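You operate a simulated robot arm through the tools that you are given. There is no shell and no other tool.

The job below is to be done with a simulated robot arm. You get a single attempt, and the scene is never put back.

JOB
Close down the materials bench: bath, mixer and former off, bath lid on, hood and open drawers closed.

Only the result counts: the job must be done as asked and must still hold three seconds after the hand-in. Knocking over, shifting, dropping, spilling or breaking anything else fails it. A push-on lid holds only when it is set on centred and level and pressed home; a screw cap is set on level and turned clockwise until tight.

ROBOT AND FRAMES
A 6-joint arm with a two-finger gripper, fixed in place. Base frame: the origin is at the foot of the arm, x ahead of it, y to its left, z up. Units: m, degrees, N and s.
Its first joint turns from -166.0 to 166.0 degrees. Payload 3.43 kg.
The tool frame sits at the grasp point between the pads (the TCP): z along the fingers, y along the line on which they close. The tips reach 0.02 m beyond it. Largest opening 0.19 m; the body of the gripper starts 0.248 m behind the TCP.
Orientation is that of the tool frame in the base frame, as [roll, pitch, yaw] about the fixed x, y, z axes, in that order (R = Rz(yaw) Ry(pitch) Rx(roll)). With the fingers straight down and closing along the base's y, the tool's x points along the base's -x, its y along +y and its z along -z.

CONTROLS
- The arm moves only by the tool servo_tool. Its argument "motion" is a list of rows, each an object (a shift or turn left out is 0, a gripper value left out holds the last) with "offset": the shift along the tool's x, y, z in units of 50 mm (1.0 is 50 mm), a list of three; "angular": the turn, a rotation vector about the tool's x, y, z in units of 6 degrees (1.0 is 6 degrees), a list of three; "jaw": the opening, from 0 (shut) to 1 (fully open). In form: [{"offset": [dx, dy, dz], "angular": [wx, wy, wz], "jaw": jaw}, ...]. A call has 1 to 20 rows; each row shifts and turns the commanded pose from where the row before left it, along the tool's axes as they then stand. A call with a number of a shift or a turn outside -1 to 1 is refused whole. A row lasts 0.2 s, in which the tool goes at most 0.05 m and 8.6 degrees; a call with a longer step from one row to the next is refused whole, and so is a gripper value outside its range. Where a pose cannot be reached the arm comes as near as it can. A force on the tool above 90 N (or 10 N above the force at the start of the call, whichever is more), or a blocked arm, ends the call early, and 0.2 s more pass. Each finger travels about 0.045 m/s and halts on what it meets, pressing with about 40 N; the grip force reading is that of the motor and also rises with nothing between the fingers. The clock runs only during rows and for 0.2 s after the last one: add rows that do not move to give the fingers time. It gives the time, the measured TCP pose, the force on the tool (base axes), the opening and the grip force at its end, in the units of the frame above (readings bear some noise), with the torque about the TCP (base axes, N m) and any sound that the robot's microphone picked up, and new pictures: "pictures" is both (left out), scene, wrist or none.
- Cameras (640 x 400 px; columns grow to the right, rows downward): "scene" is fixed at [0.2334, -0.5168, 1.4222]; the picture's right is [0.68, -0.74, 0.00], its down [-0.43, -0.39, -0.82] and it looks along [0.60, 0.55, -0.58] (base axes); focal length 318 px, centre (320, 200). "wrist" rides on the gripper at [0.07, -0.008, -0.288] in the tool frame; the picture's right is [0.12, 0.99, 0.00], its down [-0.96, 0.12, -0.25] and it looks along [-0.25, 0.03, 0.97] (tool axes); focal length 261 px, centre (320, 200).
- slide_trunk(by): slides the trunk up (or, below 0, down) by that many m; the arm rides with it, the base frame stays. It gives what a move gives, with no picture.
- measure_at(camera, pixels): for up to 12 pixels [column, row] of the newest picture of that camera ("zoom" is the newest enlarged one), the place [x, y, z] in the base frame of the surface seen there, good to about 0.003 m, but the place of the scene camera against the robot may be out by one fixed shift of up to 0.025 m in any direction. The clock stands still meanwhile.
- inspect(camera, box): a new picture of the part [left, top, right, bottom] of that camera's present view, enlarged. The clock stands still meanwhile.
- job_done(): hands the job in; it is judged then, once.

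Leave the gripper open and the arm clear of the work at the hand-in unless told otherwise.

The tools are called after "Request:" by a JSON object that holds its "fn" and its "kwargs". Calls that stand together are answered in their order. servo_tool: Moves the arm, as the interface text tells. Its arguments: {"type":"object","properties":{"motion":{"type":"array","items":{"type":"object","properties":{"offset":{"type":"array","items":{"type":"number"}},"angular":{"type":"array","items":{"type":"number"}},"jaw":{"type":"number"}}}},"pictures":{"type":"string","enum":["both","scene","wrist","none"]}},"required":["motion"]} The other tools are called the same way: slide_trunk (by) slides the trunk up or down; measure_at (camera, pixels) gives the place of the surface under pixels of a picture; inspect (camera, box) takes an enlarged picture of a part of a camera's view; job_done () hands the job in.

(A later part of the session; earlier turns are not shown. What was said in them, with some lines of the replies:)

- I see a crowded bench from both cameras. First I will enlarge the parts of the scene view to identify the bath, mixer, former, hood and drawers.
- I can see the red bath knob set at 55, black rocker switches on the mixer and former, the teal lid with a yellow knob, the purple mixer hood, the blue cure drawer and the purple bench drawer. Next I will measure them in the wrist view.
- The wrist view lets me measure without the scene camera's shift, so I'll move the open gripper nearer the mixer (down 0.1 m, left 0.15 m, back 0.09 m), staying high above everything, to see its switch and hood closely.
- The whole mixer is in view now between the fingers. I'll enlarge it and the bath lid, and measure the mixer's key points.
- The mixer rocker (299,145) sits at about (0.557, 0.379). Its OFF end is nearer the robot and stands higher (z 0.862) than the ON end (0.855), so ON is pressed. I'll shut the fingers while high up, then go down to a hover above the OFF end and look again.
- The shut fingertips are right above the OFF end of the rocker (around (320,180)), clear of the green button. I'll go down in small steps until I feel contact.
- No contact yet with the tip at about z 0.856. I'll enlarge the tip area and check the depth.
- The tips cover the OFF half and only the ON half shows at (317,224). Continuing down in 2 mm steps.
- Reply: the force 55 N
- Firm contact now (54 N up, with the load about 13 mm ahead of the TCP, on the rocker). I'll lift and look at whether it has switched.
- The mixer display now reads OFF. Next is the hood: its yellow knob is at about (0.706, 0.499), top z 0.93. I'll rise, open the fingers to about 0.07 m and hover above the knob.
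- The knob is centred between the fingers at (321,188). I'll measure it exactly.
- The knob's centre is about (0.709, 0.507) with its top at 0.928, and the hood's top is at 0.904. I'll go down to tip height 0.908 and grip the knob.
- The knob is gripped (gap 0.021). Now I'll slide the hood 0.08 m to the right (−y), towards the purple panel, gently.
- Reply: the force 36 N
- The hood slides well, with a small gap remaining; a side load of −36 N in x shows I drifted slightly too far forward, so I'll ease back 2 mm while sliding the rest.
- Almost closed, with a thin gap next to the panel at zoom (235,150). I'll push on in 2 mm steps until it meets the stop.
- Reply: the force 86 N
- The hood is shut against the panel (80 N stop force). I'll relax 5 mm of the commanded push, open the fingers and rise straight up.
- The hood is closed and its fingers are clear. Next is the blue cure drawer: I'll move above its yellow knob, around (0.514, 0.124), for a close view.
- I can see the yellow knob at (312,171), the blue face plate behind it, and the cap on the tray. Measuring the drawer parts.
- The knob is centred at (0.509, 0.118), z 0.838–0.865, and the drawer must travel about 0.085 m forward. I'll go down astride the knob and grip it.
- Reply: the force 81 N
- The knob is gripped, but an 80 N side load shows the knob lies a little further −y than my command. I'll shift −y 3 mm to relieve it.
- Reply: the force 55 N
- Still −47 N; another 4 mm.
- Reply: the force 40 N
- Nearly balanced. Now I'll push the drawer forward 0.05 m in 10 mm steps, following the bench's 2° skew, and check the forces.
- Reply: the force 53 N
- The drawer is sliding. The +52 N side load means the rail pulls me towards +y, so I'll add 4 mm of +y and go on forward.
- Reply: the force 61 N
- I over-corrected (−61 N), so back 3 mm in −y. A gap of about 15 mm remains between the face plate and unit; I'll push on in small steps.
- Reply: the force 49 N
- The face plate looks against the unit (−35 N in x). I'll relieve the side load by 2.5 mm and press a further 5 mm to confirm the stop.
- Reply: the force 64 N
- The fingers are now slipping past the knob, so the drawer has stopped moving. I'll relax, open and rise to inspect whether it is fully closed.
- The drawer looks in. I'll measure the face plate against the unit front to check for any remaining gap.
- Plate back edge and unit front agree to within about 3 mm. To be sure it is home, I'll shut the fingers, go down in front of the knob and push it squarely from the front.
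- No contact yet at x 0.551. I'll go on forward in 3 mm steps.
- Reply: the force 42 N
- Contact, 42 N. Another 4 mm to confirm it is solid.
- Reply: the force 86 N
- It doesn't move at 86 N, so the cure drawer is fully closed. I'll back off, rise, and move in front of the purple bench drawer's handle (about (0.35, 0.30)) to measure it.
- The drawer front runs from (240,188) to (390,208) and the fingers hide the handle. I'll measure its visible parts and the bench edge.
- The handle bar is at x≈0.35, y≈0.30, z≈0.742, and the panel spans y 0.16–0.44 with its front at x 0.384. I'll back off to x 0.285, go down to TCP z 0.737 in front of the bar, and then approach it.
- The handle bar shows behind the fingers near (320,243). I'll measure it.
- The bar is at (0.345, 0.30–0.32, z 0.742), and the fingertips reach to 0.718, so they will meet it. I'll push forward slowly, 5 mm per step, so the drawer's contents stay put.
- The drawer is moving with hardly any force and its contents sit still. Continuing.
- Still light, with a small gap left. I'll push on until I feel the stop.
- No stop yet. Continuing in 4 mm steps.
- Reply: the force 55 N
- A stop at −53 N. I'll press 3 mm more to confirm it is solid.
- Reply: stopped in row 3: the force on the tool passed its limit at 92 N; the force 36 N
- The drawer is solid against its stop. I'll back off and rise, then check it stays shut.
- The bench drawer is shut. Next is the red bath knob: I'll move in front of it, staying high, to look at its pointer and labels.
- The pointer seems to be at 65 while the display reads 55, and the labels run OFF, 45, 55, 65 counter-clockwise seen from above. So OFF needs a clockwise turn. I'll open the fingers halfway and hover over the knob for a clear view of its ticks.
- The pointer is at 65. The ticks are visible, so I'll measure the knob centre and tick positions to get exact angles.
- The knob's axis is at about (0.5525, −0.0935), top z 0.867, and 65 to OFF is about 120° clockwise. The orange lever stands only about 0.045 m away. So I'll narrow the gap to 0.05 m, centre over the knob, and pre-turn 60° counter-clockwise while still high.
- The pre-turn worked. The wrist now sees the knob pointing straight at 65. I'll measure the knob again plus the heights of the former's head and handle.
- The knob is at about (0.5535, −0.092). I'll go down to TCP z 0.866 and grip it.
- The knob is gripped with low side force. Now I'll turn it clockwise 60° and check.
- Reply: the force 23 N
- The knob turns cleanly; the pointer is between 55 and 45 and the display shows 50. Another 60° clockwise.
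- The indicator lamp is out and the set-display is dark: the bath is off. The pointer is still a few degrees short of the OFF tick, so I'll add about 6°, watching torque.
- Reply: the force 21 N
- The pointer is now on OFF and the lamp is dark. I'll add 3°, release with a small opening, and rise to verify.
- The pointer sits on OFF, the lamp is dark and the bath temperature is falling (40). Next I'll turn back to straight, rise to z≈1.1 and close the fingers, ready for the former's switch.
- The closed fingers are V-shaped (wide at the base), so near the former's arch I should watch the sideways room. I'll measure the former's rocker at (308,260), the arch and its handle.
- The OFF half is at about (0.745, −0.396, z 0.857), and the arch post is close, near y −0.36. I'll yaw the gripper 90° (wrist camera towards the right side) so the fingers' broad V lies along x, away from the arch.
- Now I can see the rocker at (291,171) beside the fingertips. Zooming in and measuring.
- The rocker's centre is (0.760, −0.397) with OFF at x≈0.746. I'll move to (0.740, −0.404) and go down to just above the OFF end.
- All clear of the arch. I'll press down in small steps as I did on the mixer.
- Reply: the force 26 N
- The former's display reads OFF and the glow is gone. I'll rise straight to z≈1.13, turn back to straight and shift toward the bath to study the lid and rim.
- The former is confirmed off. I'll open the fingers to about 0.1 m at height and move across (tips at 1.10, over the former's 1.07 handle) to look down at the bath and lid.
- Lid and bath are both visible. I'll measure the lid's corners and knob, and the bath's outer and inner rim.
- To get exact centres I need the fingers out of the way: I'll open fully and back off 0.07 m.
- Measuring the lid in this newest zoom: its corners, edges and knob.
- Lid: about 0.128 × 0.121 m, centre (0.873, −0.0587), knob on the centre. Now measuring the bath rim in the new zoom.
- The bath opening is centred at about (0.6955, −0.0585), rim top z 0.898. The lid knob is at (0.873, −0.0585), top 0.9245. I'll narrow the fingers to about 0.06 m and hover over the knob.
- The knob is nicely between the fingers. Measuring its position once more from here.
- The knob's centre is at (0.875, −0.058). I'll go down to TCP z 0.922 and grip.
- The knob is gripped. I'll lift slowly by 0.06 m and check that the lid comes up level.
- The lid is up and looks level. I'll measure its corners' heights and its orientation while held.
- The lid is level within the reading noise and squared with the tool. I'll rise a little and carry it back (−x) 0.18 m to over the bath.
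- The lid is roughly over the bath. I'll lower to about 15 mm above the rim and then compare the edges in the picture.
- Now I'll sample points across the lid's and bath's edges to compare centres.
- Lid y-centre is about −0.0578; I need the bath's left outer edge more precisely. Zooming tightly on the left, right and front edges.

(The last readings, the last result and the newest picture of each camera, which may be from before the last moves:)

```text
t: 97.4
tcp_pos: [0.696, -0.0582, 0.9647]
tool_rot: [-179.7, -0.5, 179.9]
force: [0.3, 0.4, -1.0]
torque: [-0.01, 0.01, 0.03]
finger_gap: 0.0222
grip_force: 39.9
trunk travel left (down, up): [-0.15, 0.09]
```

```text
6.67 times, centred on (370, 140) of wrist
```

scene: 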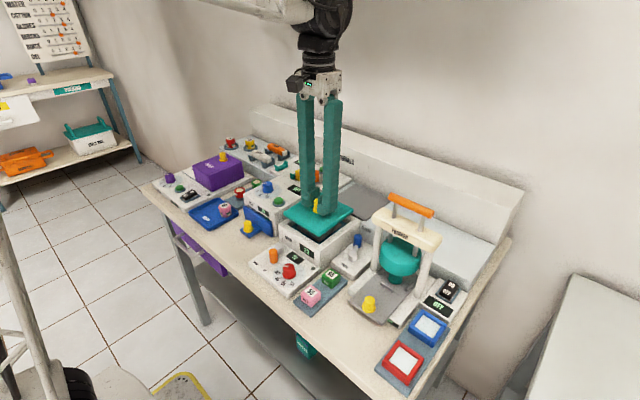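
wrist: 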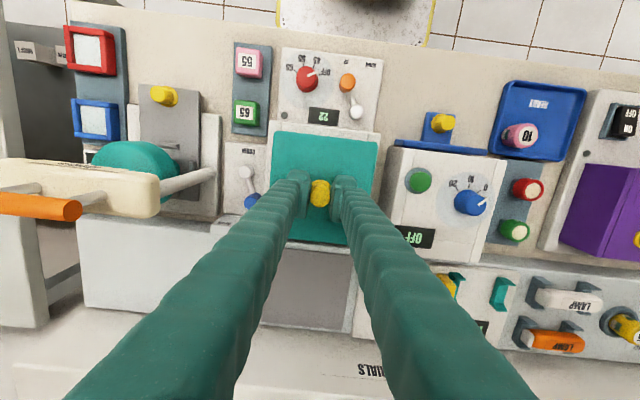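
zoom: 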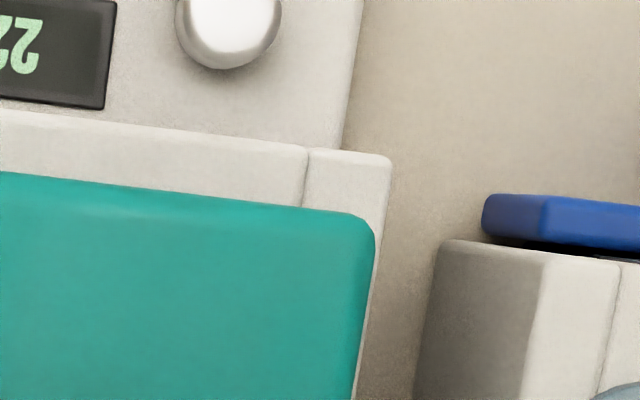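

From edge positions: the lid is about 3 mm too near in x and 2 mm too far in +y relative to the bath's centre. I'll correct that, lower 10 mm and re-check the margins.

Request:
{"fn": "servo_tool", "kwargs": {"motion": [{"offset": [-0.062, -0.038, 0]}, {"offset": [0, 0, 0.1]}, {"offset": [0, 0, 0.1]}, {}, {}], "pictures": "both"}}

Request:
{"fn": "inspect", "kwargs": {"camera": "wrist", "box": [255, 110, 305, 170]}}

Request:
{"fn": "inspect", "kwargs": {"camera": "wrist", "box": [345, 110, 395, 170]}}

Request:
{"fn": "inspect", "kwargs": {"camera": "scene", "box": [260, 180, 380, 270]}}

```text
t: 98.6
tcp_pos: [0.6966, -0.0615, 0.9558]
tool_rot: [-179.8, -0.4, 179.9]
force: [0.0, -0.2, -1.0]
torque: [-0.02, 0.0, -0.03]
finger_gap: 0.0219
grip_force: 40.0
trunk travel left (down, up): [-0.15, 0.09]
```

scene: 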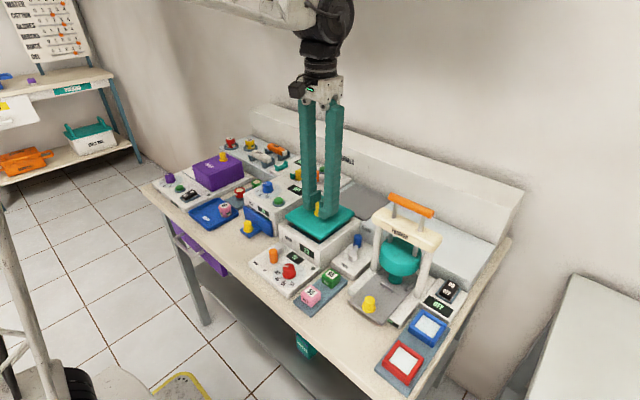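
wrist: 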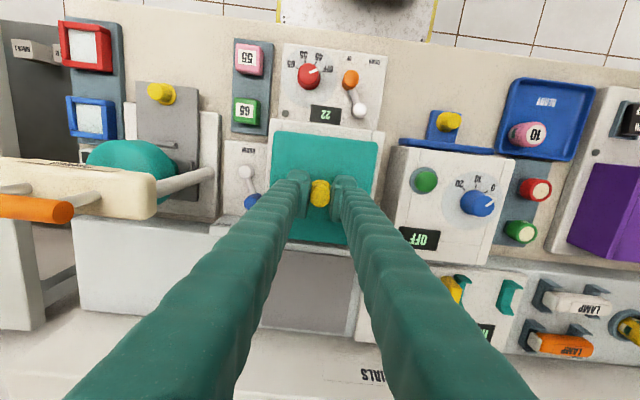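

```text
6.67 times, centred on (280, 140) of wrist
```

zoom: 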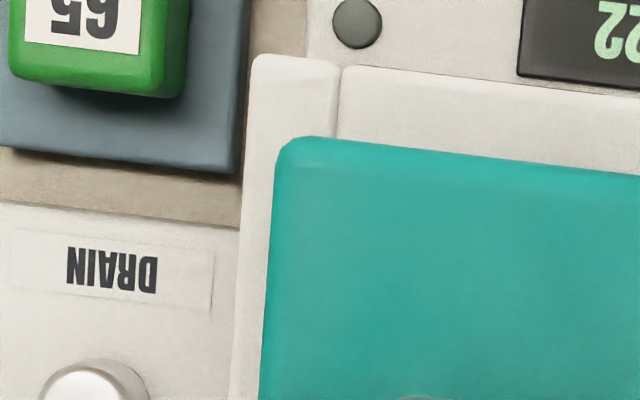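

```text
6.67 times, centred on (370, 140) of wrist
```

zoom: 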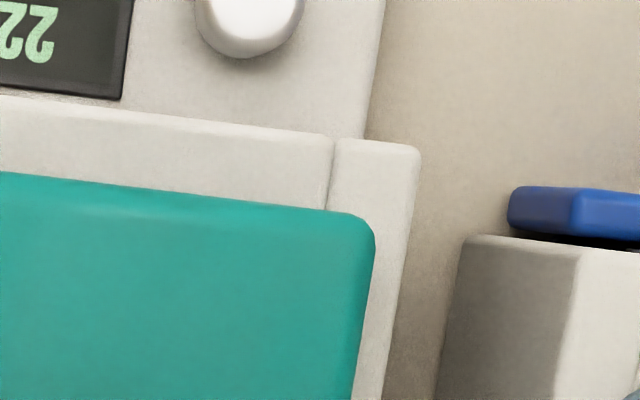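

```text
4.44 times, centred on (320, 225) of scene
```

zoom: 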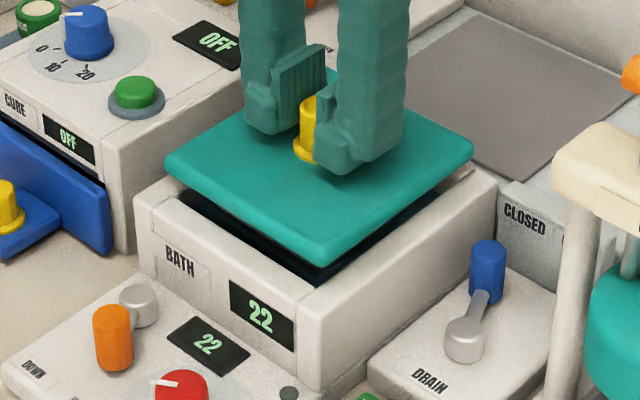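

The margins now agree within about 1 mm (left 10.5, right 12, front 14 mm) and the yaw matches. I'll lower in 2 mm steps until it touches.

Request:
{"fn": "servo_tool", "kwargs": {"motion": [{"offset": [0, 0.01, 0.04]}, {"offset": [0, 0, 0.04]}, {"offset": [0, 0, 0.04]}, {"offset": [0, 0, 0.04]}, {}], "pictures": "wrist"}}

```text
t: 99.8
tcp_pos: [0.6976, -0.0608, 0.9469]
tool_rot: [-179.8, -0.6, 179.9]
force: [0.8, 0.0, -0.3]
torque: [-0.01, -0.03, 0.0]
finger_gap: 0.0221
grip_force: 39.7
trunk travel left (down, up): [-0.15, 0.09]
```

wrist: 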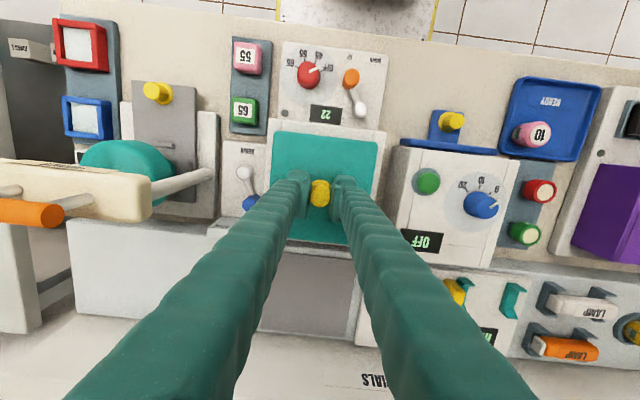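

No contact yet at TCP z 0.947. Further down.

Request:
{"fn": "servo_tool", "kwargs": {"motion": [{"offset": [0, 0, 0.04]}, {"offset": [0, 0, 0.04]}, {"offset": [0, 0, 0.04]}, {}], "pictures": "both"}}

Request:
{"fn": "inspect", "kwargs": {"camera": "scene", "box": [260, 180, 380, 270]}}

Request:
{"fn": "inspect", "kwargs": {"camera": "wrist", "box": [250, 100, 390, 270]}}

```text
t: 100.8
tcp_pos: [0.6984, -0.0591, 0.9399]
tool_rot: [-179.9, -0.4, 179.9]
force: [1.0, 0.5, -0.1]
torque: [-0.04, -0.01, -0.01]
finger_gap: 0.0222
grip_force: 39.7
trunk travel left (down, up): [-0.15, 0.09]
```

scene: 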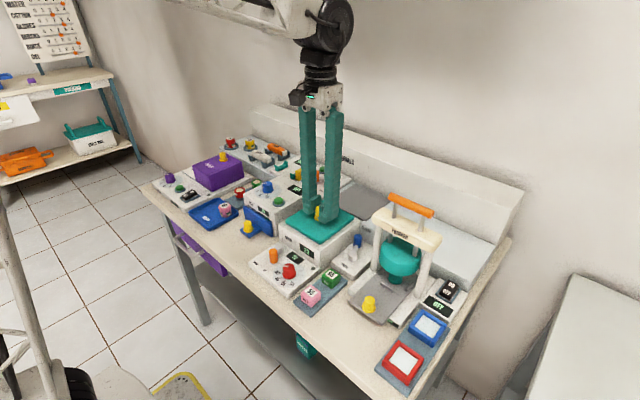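
wrist: 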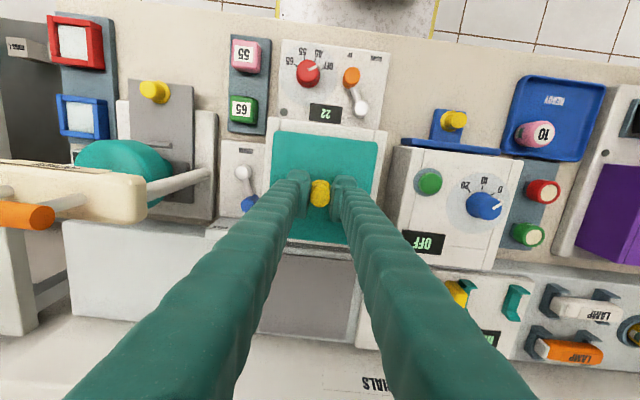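

```text
4.44 times, centred on (320, 225) of scene
```

zoom: 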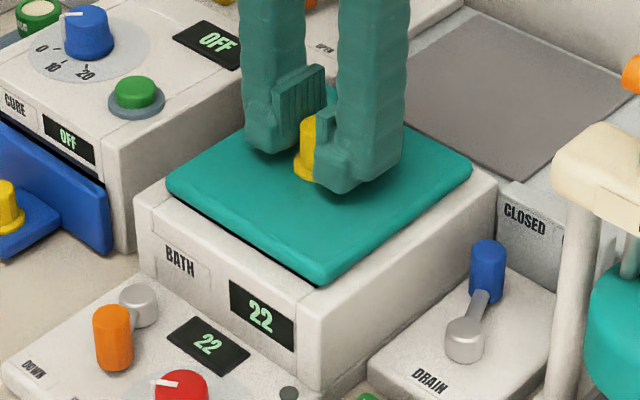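

```text
2.35 times, centred on (320, 185) of wrist
```

zoom: 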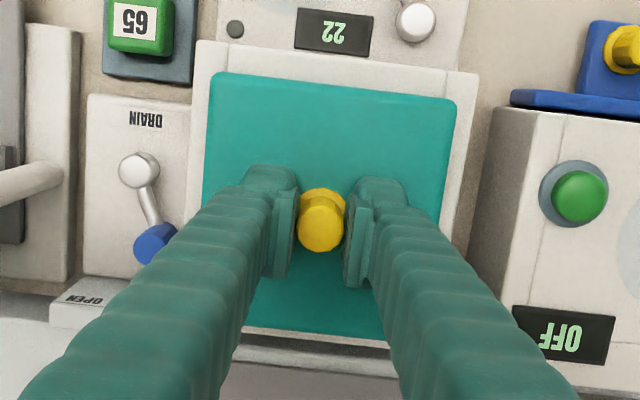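

The lid is now only millimetres above the rim. A last check of the margins with tight zooms.

Request:
{"fn": "inspect", "kwargs": {"camera": "wrist", "box": [255, 110, 305, 170]}}

Request:
{"fn": "inspect", "kwargs": {"camera": "wrist", "box": [345, 110, 395, 170]}}

Request:
{"fn": "inspect", "kwargs": {"camera": "wrist", "box": [290, 225, 350, 265]}}

```text
6.67 times, centred on (280, 140) of wrist
```

zoom: 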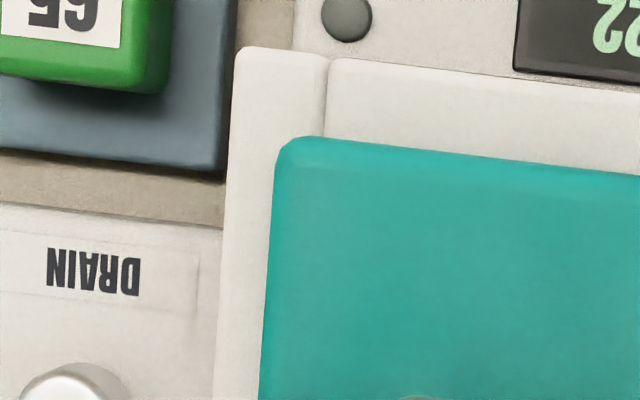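

```text
6.67 times, centred on (370, 140) of wrist
```

zoom: 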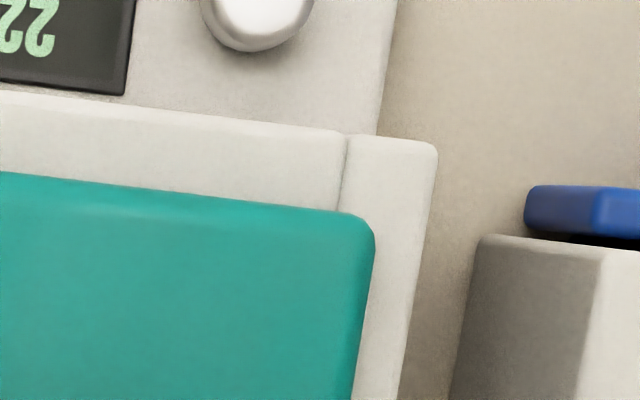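

```text
10.00 times, centred on (320, 245) of wrist
```

zoom: 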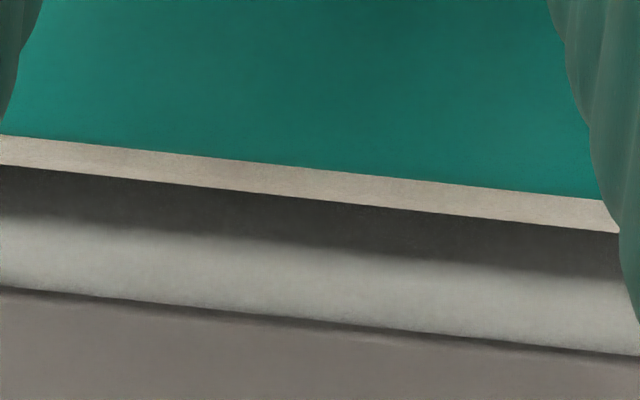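

Now the rear margin shows too (the pale strip). I'll measure front and rear edges directly as a cross-check.

Request:
{"fn": "measure_at", "kwargs": {"camera": "zoom", "pixels": [[320, 150], [320, 165], [320, 178], [320, 188], [320, 196], [100, 140], [100, 158], [100, 172], [520, 180], [520, 200], [520, 214]]}}

Request:
{"fn": "measure_at", "kwargs": {"camera": "wrist", "pixels": [[320, 122], [320, 123], [320, 124], [320, 126], [320, 132], [320, 135], [320, 137], [320, 139], [265, 150], [267, 150], [382, 160], [383, 160]]}}

```text
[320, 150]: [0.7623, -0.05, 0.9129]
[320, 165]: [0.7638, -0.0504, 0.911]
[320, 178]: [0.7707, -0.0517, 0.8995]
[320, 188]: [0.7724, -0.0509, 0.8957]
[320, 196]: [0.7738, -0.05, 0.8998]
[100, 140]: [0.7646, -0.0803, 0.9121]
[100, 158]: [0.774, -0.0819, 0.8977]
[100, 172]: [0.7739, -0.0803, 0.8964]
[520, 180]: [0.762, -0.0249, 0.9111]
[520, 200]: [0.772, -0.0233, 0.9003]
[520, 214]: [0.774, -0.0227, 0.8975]
```

```text
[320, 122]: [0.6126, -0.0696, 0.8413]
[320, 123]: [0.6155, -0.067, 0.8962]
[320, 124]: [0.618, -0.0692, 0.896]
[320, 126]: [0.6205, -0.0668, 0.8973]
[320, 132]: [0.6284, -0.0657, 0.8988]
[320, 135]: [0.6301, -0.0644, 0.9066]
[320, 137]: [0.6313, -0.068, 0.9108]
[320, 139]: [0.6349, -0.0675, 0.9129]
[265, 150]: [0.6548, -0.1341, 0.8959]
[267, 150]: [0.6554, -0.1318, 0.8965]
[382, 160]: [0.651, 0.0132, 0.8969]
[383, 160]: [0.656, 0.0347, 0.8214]
```

Rear margin about 10 mm, front about 15 mm, so the lid is 2.5 mm too far back. I'll shift it −2.5 mm in x, then keep lowering gently.

Request:
{"fn": "servo_tool", "kwargs": {"motion": [{"offset": [0.05, 0.01, 0]}, {}, {}, {"offset": [0, 0, 0.03]}, {"offset": [0, 0, 0.03]}, {}], "pictures": "wrist"}}

Request:
{"fn": "inspect", "kwargs": {"camera": "wrist", "box": [290, 225, 350, 265]}}

Request:
{"fn": "measure_at", "kwargs": {"camera": "zoom", "pixels": [[320, 150], [320, 165], [320, 178], [320, 188], [320, 196], [320, 204]]}}

Request:
{"fn": "measure_at", "kwargs": {"camera": "wrist", "pixels": [[320, 121], [320, 122], [320, 123], [320, 124], [320, 132], [320, 134], [320, 135], [320, 136], [320, 138]]}}

```text
t: 102.2
tcp_pos: [0.6966, -0.0601, 0.9411]
tool_rot: [-179.8, -0.3, 179.9]
force: [1.3, 0.2, 33.8]
torque: [0.0, -0.02, 0.02]
finger_gap: 0.0223
grip_force: 39.8
trunk travel left (down, up): [-0.15, 0.09]
```

wrist: 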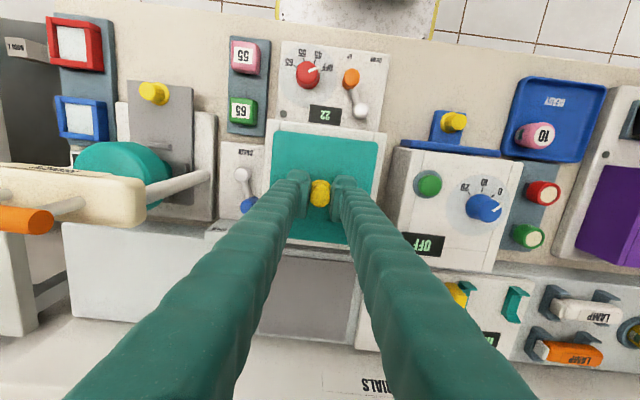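

```text
10.00 times, centred on (320, 245) of wrist
```

zoom: 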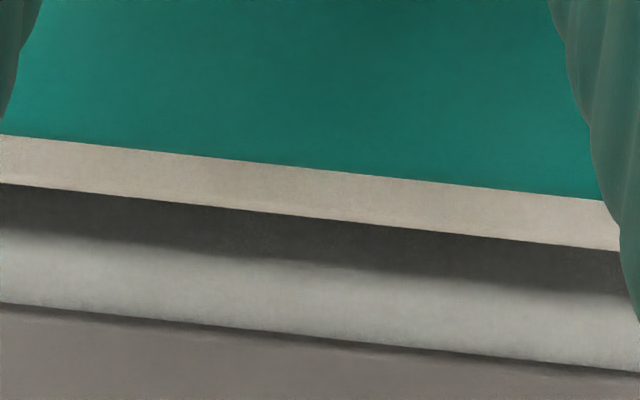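

```text
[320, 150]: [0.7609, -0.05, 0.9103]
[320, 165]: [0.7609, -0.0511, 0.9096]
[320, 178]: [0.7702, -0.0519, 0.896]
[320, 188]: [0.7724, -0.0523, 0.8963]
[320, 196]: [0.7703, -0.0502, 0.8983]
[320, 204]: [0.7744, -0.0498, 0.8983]
```

```text
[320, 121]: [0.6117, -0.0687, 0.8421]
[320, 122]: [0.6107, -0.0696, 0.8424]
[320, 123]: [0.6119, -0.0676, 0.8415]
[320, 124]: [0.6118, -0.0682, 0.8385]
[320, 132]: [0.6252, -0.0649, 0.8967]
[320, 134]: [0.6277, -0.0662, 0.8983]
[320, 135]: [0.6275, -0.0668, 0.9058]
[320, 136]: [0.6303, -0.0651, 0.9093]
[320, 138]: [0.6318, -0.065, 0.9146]
```

Contact with 34 N and almost no torque, so it sits level. Front and rear margins both are about 12.5 mm. Now I'll press down further in 1 mm steps.

Request:
{"fn": "servo_tool", "kwargs": {"motion": [{"offset": [0, 0, 0.02]}, {"offset": [0, 0, 0.02]}, {"offset": [0, 0, 0.02]}, {}], "pictures": "scene"}}

Request:
{"fn": "inspect", "kwargs": {"camera": "scene", "box": [260, 180, 380, 270]}}

```text
t: 103.2
tcp_pos: [0.6961, -0.0591, 0.9361]
tool_rot: [-179.7, -0.4, 179.9]
force: [3.6, -1.2, 32.5]
torque: [0.01, -0.07, 0.0]
finger_gap: 0.0222
grip_force: 39.7
trunk travel left (down, up): [-0.15, 0.09]
```

scene: 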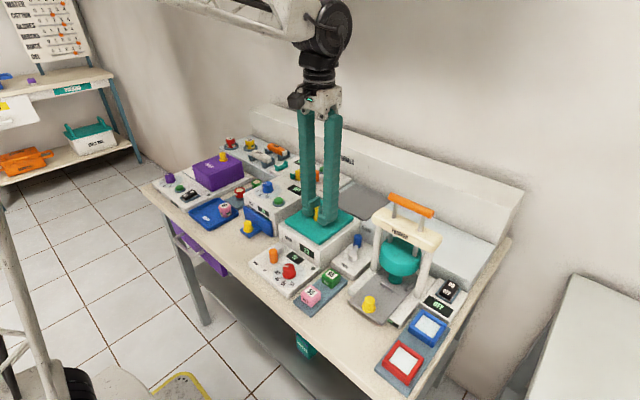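

```text
4.44 times, centred on (320, 225) of scene
```

zoom: 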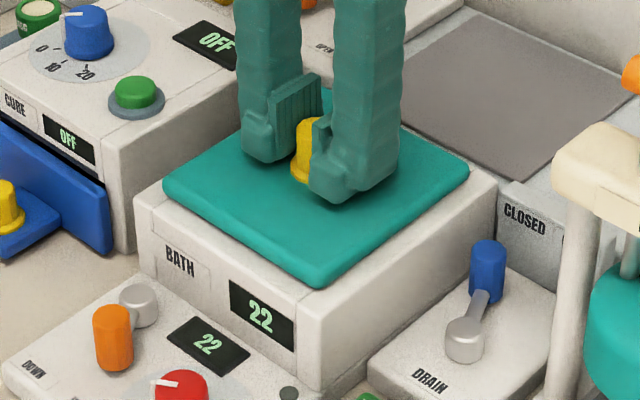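

It gave about 4 mm at about 33 N and the gap under the lid is gone. I'll press on until it is solid.

Request:
{"fn": "servo_tool", "kwargs": {"motion": [{"offset": [0, 0, 0.02]}, {"offset": [0, 0, 0.02]}, {"offset": [0, 0, 0.02]}, {}], "pictures": "wrist"}}

Request:
{"fn": "measure_at", "kwargs": {"camera": "wrist", "pixels": [[290, 145], [310, 150], [340, 150], [360, 155], [300, 225], [335, 232], [320, 190], [280, 175], [365, 190]]}}

```text
t: 104.2
tcp_pos: [0.6949, -0.0586, 0.9324]
tool_rot: [-179.8, -0.4, 179.9]
force: [3.4, -2.0, 32.1]
torque: [-0.03, -0.08, 0.0]
finger_gap: 0.0221
grip_force: 40.3
trunk travel left (down, up): [-0.15, 0.09]
```

wrist: 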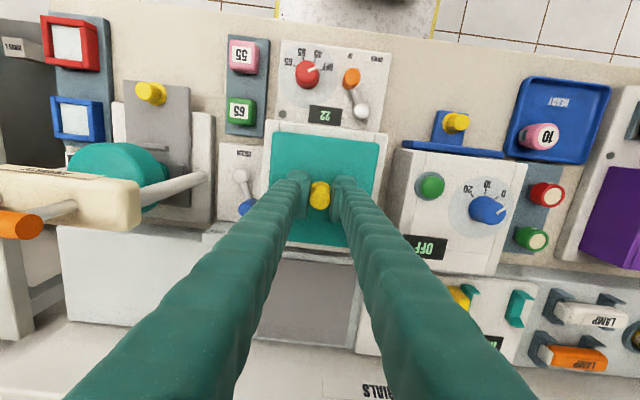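

```text
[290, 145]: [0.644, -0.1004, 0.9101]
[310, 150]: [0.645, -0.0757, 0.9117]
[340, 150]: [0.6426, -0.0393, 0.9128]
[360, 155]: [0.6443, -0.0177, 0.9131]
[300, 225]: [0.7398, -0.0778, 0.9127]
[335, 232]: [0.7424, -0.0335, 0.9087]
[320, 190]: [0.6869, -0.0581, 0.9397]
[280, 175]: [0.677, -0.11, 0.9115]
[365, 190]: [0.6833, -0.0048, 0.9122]
```

The lid's top stays at z≈0.911 while the TCP keeps sinking, so the fingers are slipping down the knob. I'll let go and instead press with both fingertips on the lid, either side of the knob.

Request:
{"fn": "servo_tool", "kwargs": {"motion": [{"offset": [0, 0, -0.08]}, {"jaw": 0.3}, {}, {}, {}, {}, {"offset": [0, -0.01, 0.06]}, {"offset": [0, 0, 0.04]}, {"offset": [0, 0, 0.04]}, {}], "pictures": "both"}}

Request:
{"fn": "inspect", "kwargs": {"camera": "wrist", "box": [250, 100, 390, 270]}}

Request:
{"fn": "inspect", "kwargs": {"camera": "scene", "box": [260, 180, 380, 270]}}

```text
t: 106.4
tcp_pos: [0.6942, -0.0609, 0.931]
tool_rot: [-179.8, -0.3, 179.9]
force: [0.0, 1.1, 21.7]
torque: [0.5, -0.05, 0.01]
finger_gap: 0.0574
grip_force: 0.0
trunk travel left (down, up): [-0.15, 0.09]
```

scene: 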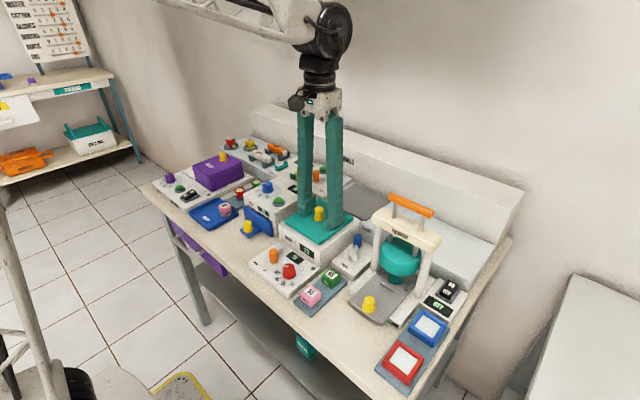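
wrist: 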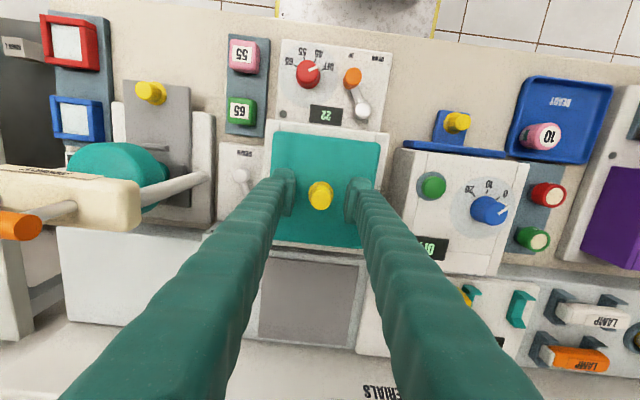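

```text
2.35 times, centred on (320, 185) of wrist
```

zoom: 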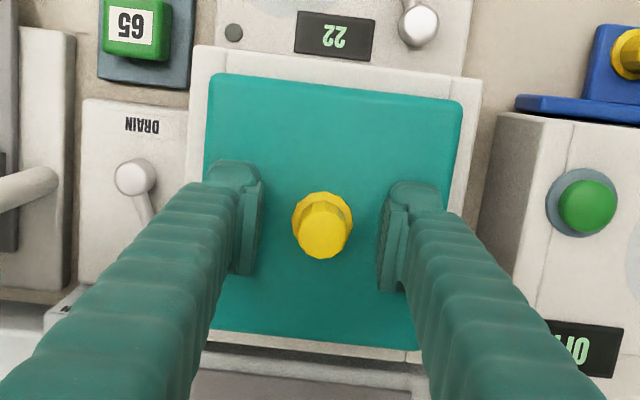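

```text
4.44 times, centred on (320, 225) of scene
```

zoom: 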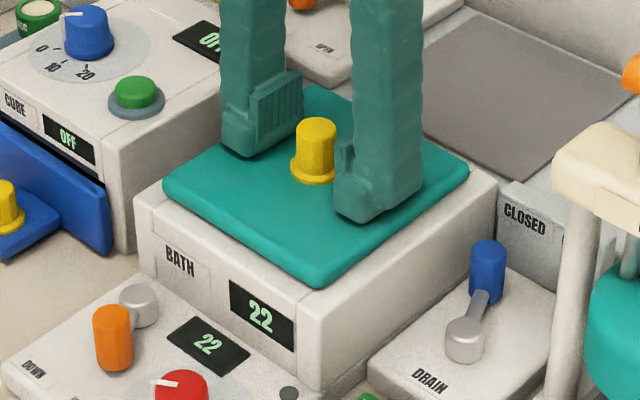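

The +y fingertip touches first (torque 0.5), so pressing this way is one-sided. I'll rise, shut the fingers and press squarely on top of the central knob instead.

Request:
{"fn": "measure_at", "kwargs": {"camera": "wrist", "pixels": [[320, 197], [316, 197], [324, 197], [320, 193], [320, 201]]}}

Request:
{"fn": "servo_tool", "kwargs": {"motion": [{"offset": [0, 0, -0.2]}, {"offset": [0, 0, -0.5]}, {"offset": [0, 0, -0.5]}, {"jaw": 0}, {}, {}, {}, {}], "pictures": "wrist"}}

```text
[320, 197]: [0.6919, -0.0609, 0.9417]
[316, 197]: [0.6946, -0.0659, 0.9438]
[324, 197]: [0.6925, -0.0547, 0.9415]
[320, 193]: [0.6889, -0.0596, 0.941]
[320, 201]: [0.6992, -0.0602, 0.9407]
```

```text
t: 108.2
tcp_pos: [0.6964, -0.0596, 0.9891]
tool_rot: [-179.9, -0.4, 179.9]
force: [0.2, -0.7, -0.4]
torque: [0.04, 0.01, -0.02]
finger_gap: 0.0
grip_force: 34.2
trunk travel left (down, up): [-0.15, 0.09]
```

wrist: 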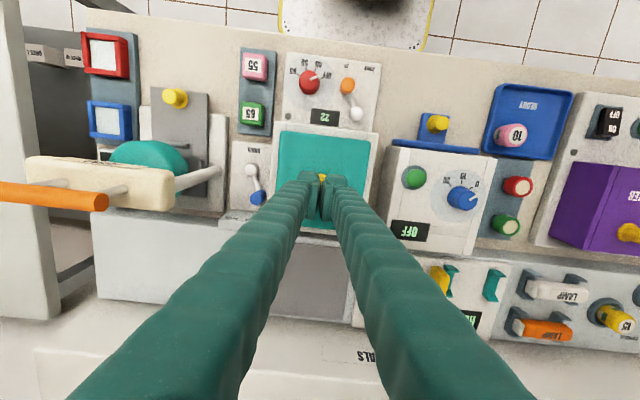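

The knob's centre is (0.694, −0.060), top 0.942. I'll go down onto it and press in 2 mm steps.

Request:
{"fn": "servo_tool", "kwargs": {"motion": [{"offset": [0.04, -0.01, 0.2]}, {"offset": [0, 0, 0.2]}, {"offset": [0, 0, 0.06]}, {"offset": [0, 0, 0.04]}, {"offset": [0, 0, 0.04]}, {"offset": [0, 0, 0.04]}, {}], "pictures": "scene"}}

Request:
{"fn": "inspect", "kwargs": {"camera": "scene", "box": [260, 180, 380, 270]}}

```text
t: 109.8
tcp_pos: [0.6937, -0.0603, 0.9614]
tool_rot: [-179.8, -0.4, 179.9]
force: [0.1, 0.3, 18.7]
torque: [0.03, -0.02, 0.0]
finger_gap: 0.0059
grip_force: 34.2
trunk travel left (down, up): [-0.15, 0.09]
```

scene: 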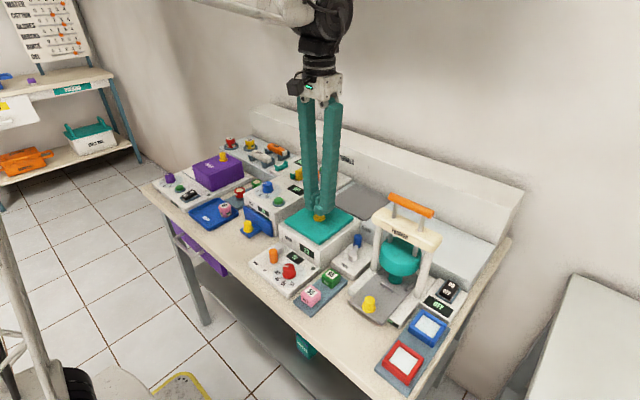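

```text
4.44 times, centred on (320, 225) of scene
```

zoom: 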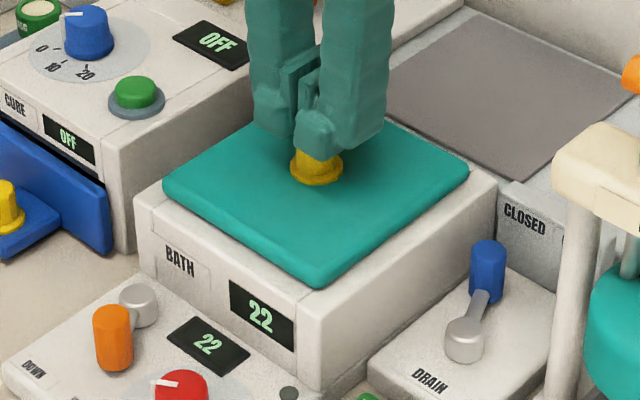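

Contact at 19 N on the knob top with no torque. I'll press harder in 1 mm steps, and listen for a click.

Request:
{"fn": "servo_tool", "kwargs": {"motion": [{"offset": [0, 0, 0.02]}, {"offset": [0, 0, 0.02]}, {"offset": [0, 0, 0.02]}, {}], "pictures": "none"}}

```text
t: 110.8
tcp_pos: [0.6935, -0.0607, 0.9614]
tool_rot: [-179.8, -0.1, 179.9]
force: [12.6, -1.8, 77.4]
torque: [0.29, -0.31, 0.0]
finger_gap: 0.0061
grip_force: 34.7
trunk travel left (down, up): [-0.15, 0.09]
```

At 77 N it doesn't yield any more: solid. A final half millimetre, then I'll rise and inspect the lid's seating.

Request:
{"fn": "servo_tool", "kwargs": {"motion": [{"offset": [0, 0, 0.01]}, {}, {"offset": [0, 0, -0.1]}, {"offset": [0, 0, -0.6]}, {"offset": [0.8, 0, -0.5]}, {"offset": [0.8, 0, -0.5]}, {"offset": [0.8, 0, -0.5], "jaw": 1}, {"offset": [0, 0, -0.5]}, {"offset": [0, 0, -0.5]}, {}, {}, {}, {}, {}, {}, {}, {}, {}], "pictures": "both"}}

Request:
{"fn": "inspect", "kwargs": {"camera": "wrist", "box": [260, 170, 380, 270]}}

Request:
{"fn": "inspect", "kwargs": {"camera": "scene", "box": [270, 190, 370, 270]}}

```text
t: 111.3
tcp_pos: [0.696, -0.0609, 0.9617]
tool_rot: [-179.7, 0.1, 179.9]
force: [-4.9, 0.0, 39.1]
torque: [0.22, 0.05, -0.03]
finger_gap: 0.006
grip_force: 34.1
trunk travel left (down, up): [-0.15, 0.09]
stopped in row 2: the force on the tool passed its limit at 91 N (the readings are from after the stop); the commanded pose is now the measured one
```

scene: 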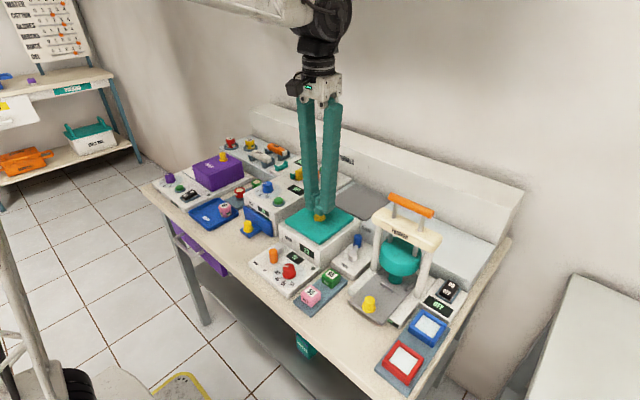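
wrist: 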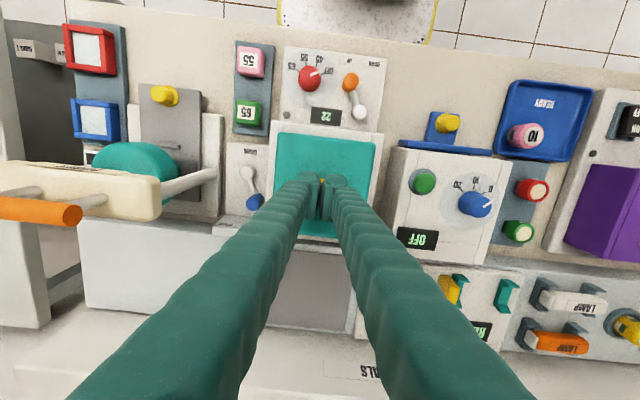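

```text
4.00 times, centred on (320, 220) of wrist
```

zoom: 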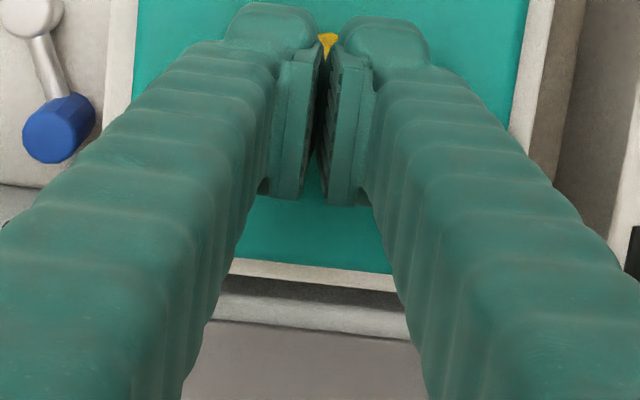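

```text
5.00 times, centred on (320, 230) of scene
```

zoom: 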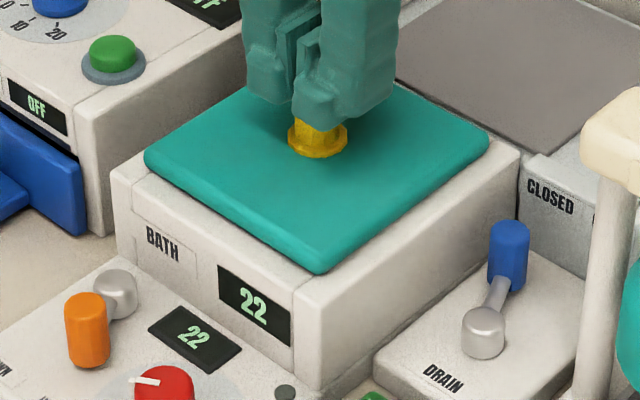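

The lid withstood 91 N without moving and shows no gap. Now I'll rise and back off with the fingers opening, and verify the lid.

Request:
{"fn": "servo_tool", "kwargs": {"motion": [{"offset": [0, 0, -0.2]}, {"offset": [0, 0, -0.8]}, {"offset": [0, 0, -0.8]}, {"offset": [0.5, 0, -0.8]}, {"offset": [0.8, 0, -0.5], "jaw": 1}, {}, {}, {}, {}, {}, {}, {}, {}, {}, {}], "pictures": "both"}}

Request:
{"fn": "inspect", "kwargs": {"camera": "scene", "box": [270, 190, 370, 270]}}

Request:
{"fn": "inspect", "kwargs": {"camera": "wrist", "box": [250, 140, 390, 260]}}

```text
t: 114.5
tcp_pos: [0.6317, -0.0637, 1.1131]
tool_rot: [-179.8, -0.2, 179.8]
force: [0.2, -0.1, -0.5]
torque: [-0.01, -0.02, 0.0]
finger_gap: 0.1903
grip_force: 0.1
trunk travel left (down, up): [-0.15, 0.09]
```

scene: 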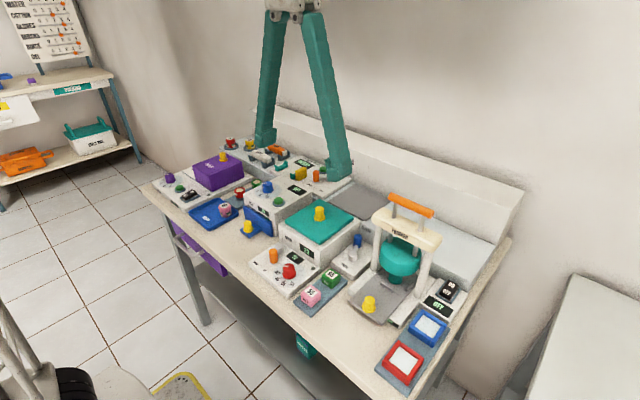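
wrist: 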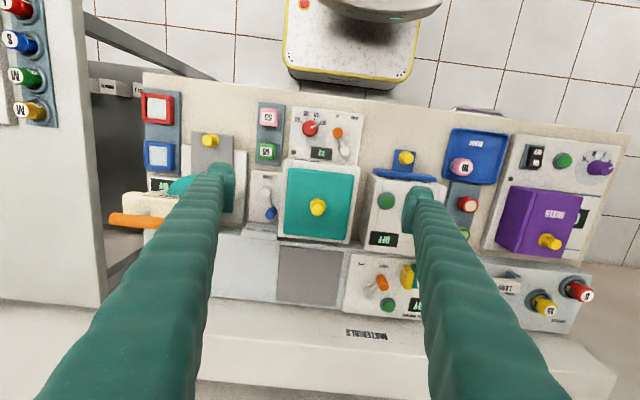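

```text
5.00 times, centred on (320, 230) of scene
```

zoom: 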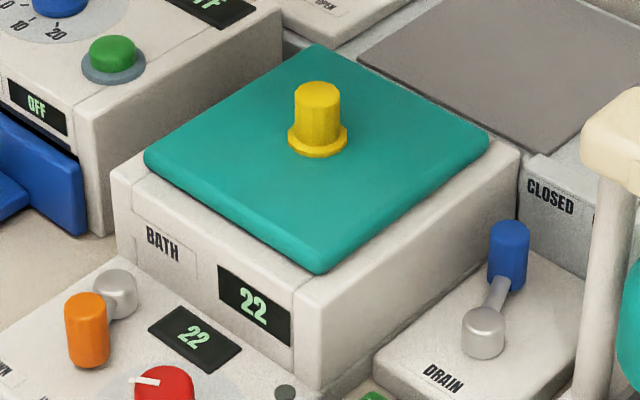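

```text
3.33 times, centred on (320, 200) of wrist
```

zoom: 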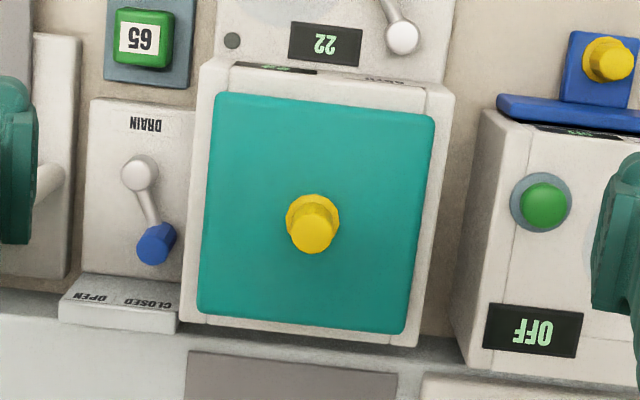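

The lid appears centred. I'll measure its corner heights for levelness and check all other stations once more.

Request:
{"fn": "measure_at", "kwargs": {"camera": "zoom", "pixels": [[230, 105], [420, 125], [395, 320], [212, 300], [320, 110], [300, 315], [212, 200], [420, 220], [205, 80], [445, 105], [405, 340], [190, 315]]}}

Request:
{"fn": "inspect", "kwargs": {"camera": "scene", "box": [130, 120, 290, 300]}}

Request:
{"fn": "inspect", "kwargs": {"camera": "scene", "box": [340, 180, 500, 400]}}

Request:
{"fn": "inspect", "kwargs": {"camera": "scene", "box": [230, 220, 350, 320]}}

```text
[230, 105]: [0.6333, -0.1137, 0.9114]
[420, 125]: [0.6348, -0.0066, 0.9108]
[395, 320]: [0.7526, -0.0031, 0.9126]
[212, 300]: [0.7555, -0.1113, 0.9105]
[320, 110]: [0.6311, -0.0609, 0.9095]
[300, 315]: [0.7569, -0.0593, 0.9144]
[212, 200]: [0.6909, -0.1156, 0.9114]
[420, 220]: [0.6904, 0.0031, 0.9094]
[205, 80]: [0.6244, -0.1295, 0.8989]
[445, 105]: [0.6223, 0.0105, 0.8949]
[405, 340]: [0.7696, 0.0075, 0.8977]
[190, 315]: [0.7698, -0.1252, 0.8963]
```

```text
2.22 times, centred on (210, 210) of scene
```

zoom: 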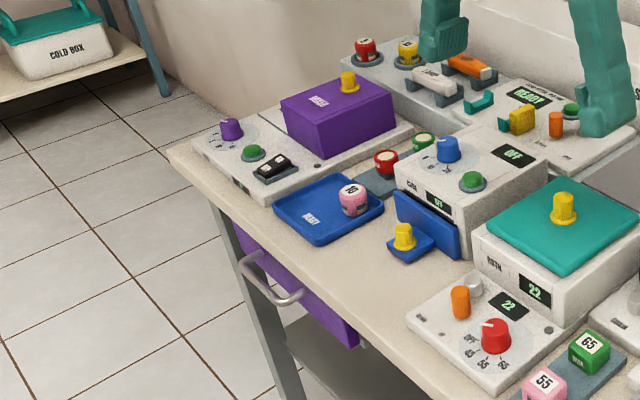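

```text
1.82 times, centred on (420, 290) of scene
```

zoom: 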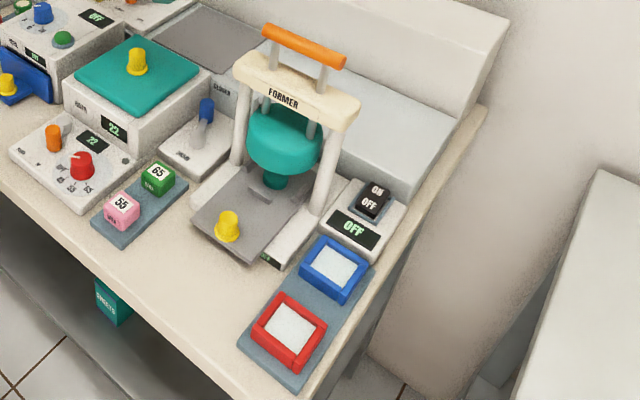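

```text
4.00 times, centred on (290, 270) of scene
```

zoom: 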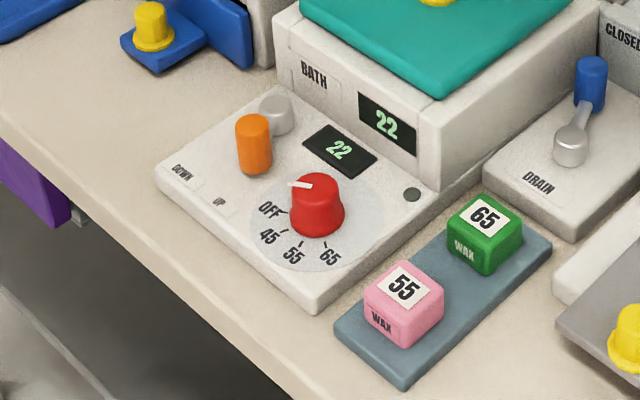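

All checks out: mixer, former and bath are off, the lid is level (all corners 0.909–0.914) and flush on the rim, and the hood and both drawers are shut. I'll raise the open gripper a bit more to be well clear.

Request:
{"fn": "servo_tool", "kwargs": {"motion": [{"offset": [0.3, 0.3, -0.8]}, {"offset": [0.3, 0.3, -0.8]}, {}, {}], "pictures": "both"}}

```text
t: 115.5
tcp_pos: [0.6012, -0.03, 1.191]
tool_rot: [-179.8, -0.2, 179.9]
force: [-0.2, 1.0, -0.1]
torque: [0.0, -0.03, 0.01]
finger_gap: 0.1899
grip_force: 0.0
trunk travel left (down, up): [-0.15, 0.09]
```

scene: 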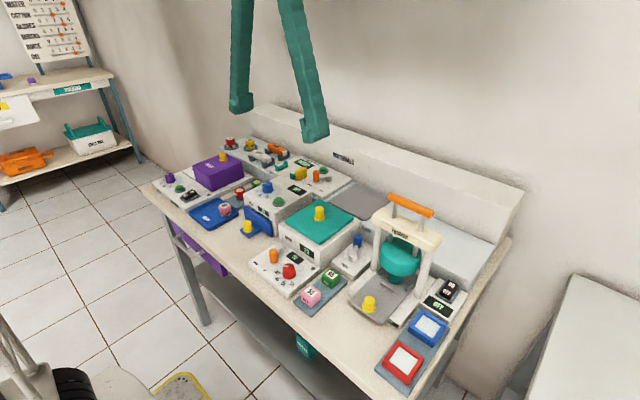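
wrist: 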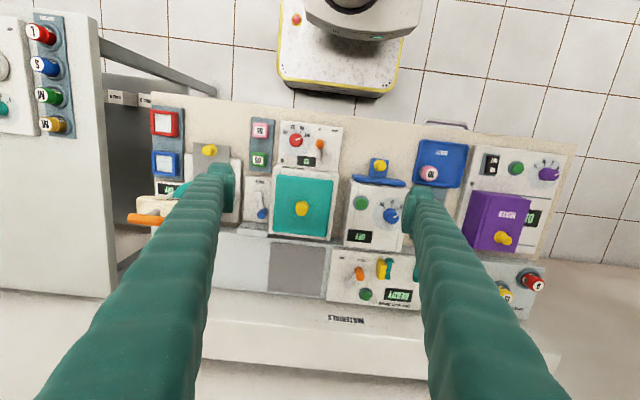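

The gripper is open and clear, and every item is in its closed-down state. Handing in.

Request:
{"fn": "job_done", "kwargs": {}}

```text
The job is handed in.
```

The materials bench is closed down as asked and the job is handed in; I don't have the verdict.

| Item | State at hand-in | How I checked |
|---|---|---|
| Mixer | Off | Its display reads OFF |
| Former | Off | Its display reads OFF and the glow is gone |
| Bath | Off | Knob on OFF, indicator lamp dark, temperature reading down to 22 |
| Bath lid | On | Centred to about 1 mm, level, flush on the rim with no gap; did not move when pressed with about 90 N |
| Mixer hood | Closed | Slid against its end panel until it stopped at 80 N |
| Blue cure drawer | Closed | Did not move when pushed with 86 N |
| Purple bench drawer | Closed | Did not move when pushed with about 90 N |

- **Left alone:** I did not touch the drain lever, the bath's up/down lever or the former's sliding plate. I took the plate as part of the former, not a drawer.
- **Nothing disturbed:** I saw nothing knocked over or shifted in the final pictures. The two yellow items in the purple drawer and the cap in the cure drawer are now out of sight. The yellow items had not moved when I last saw them, part-way through closing.
- **Arm:** it ended with the gripper open and well above the work.
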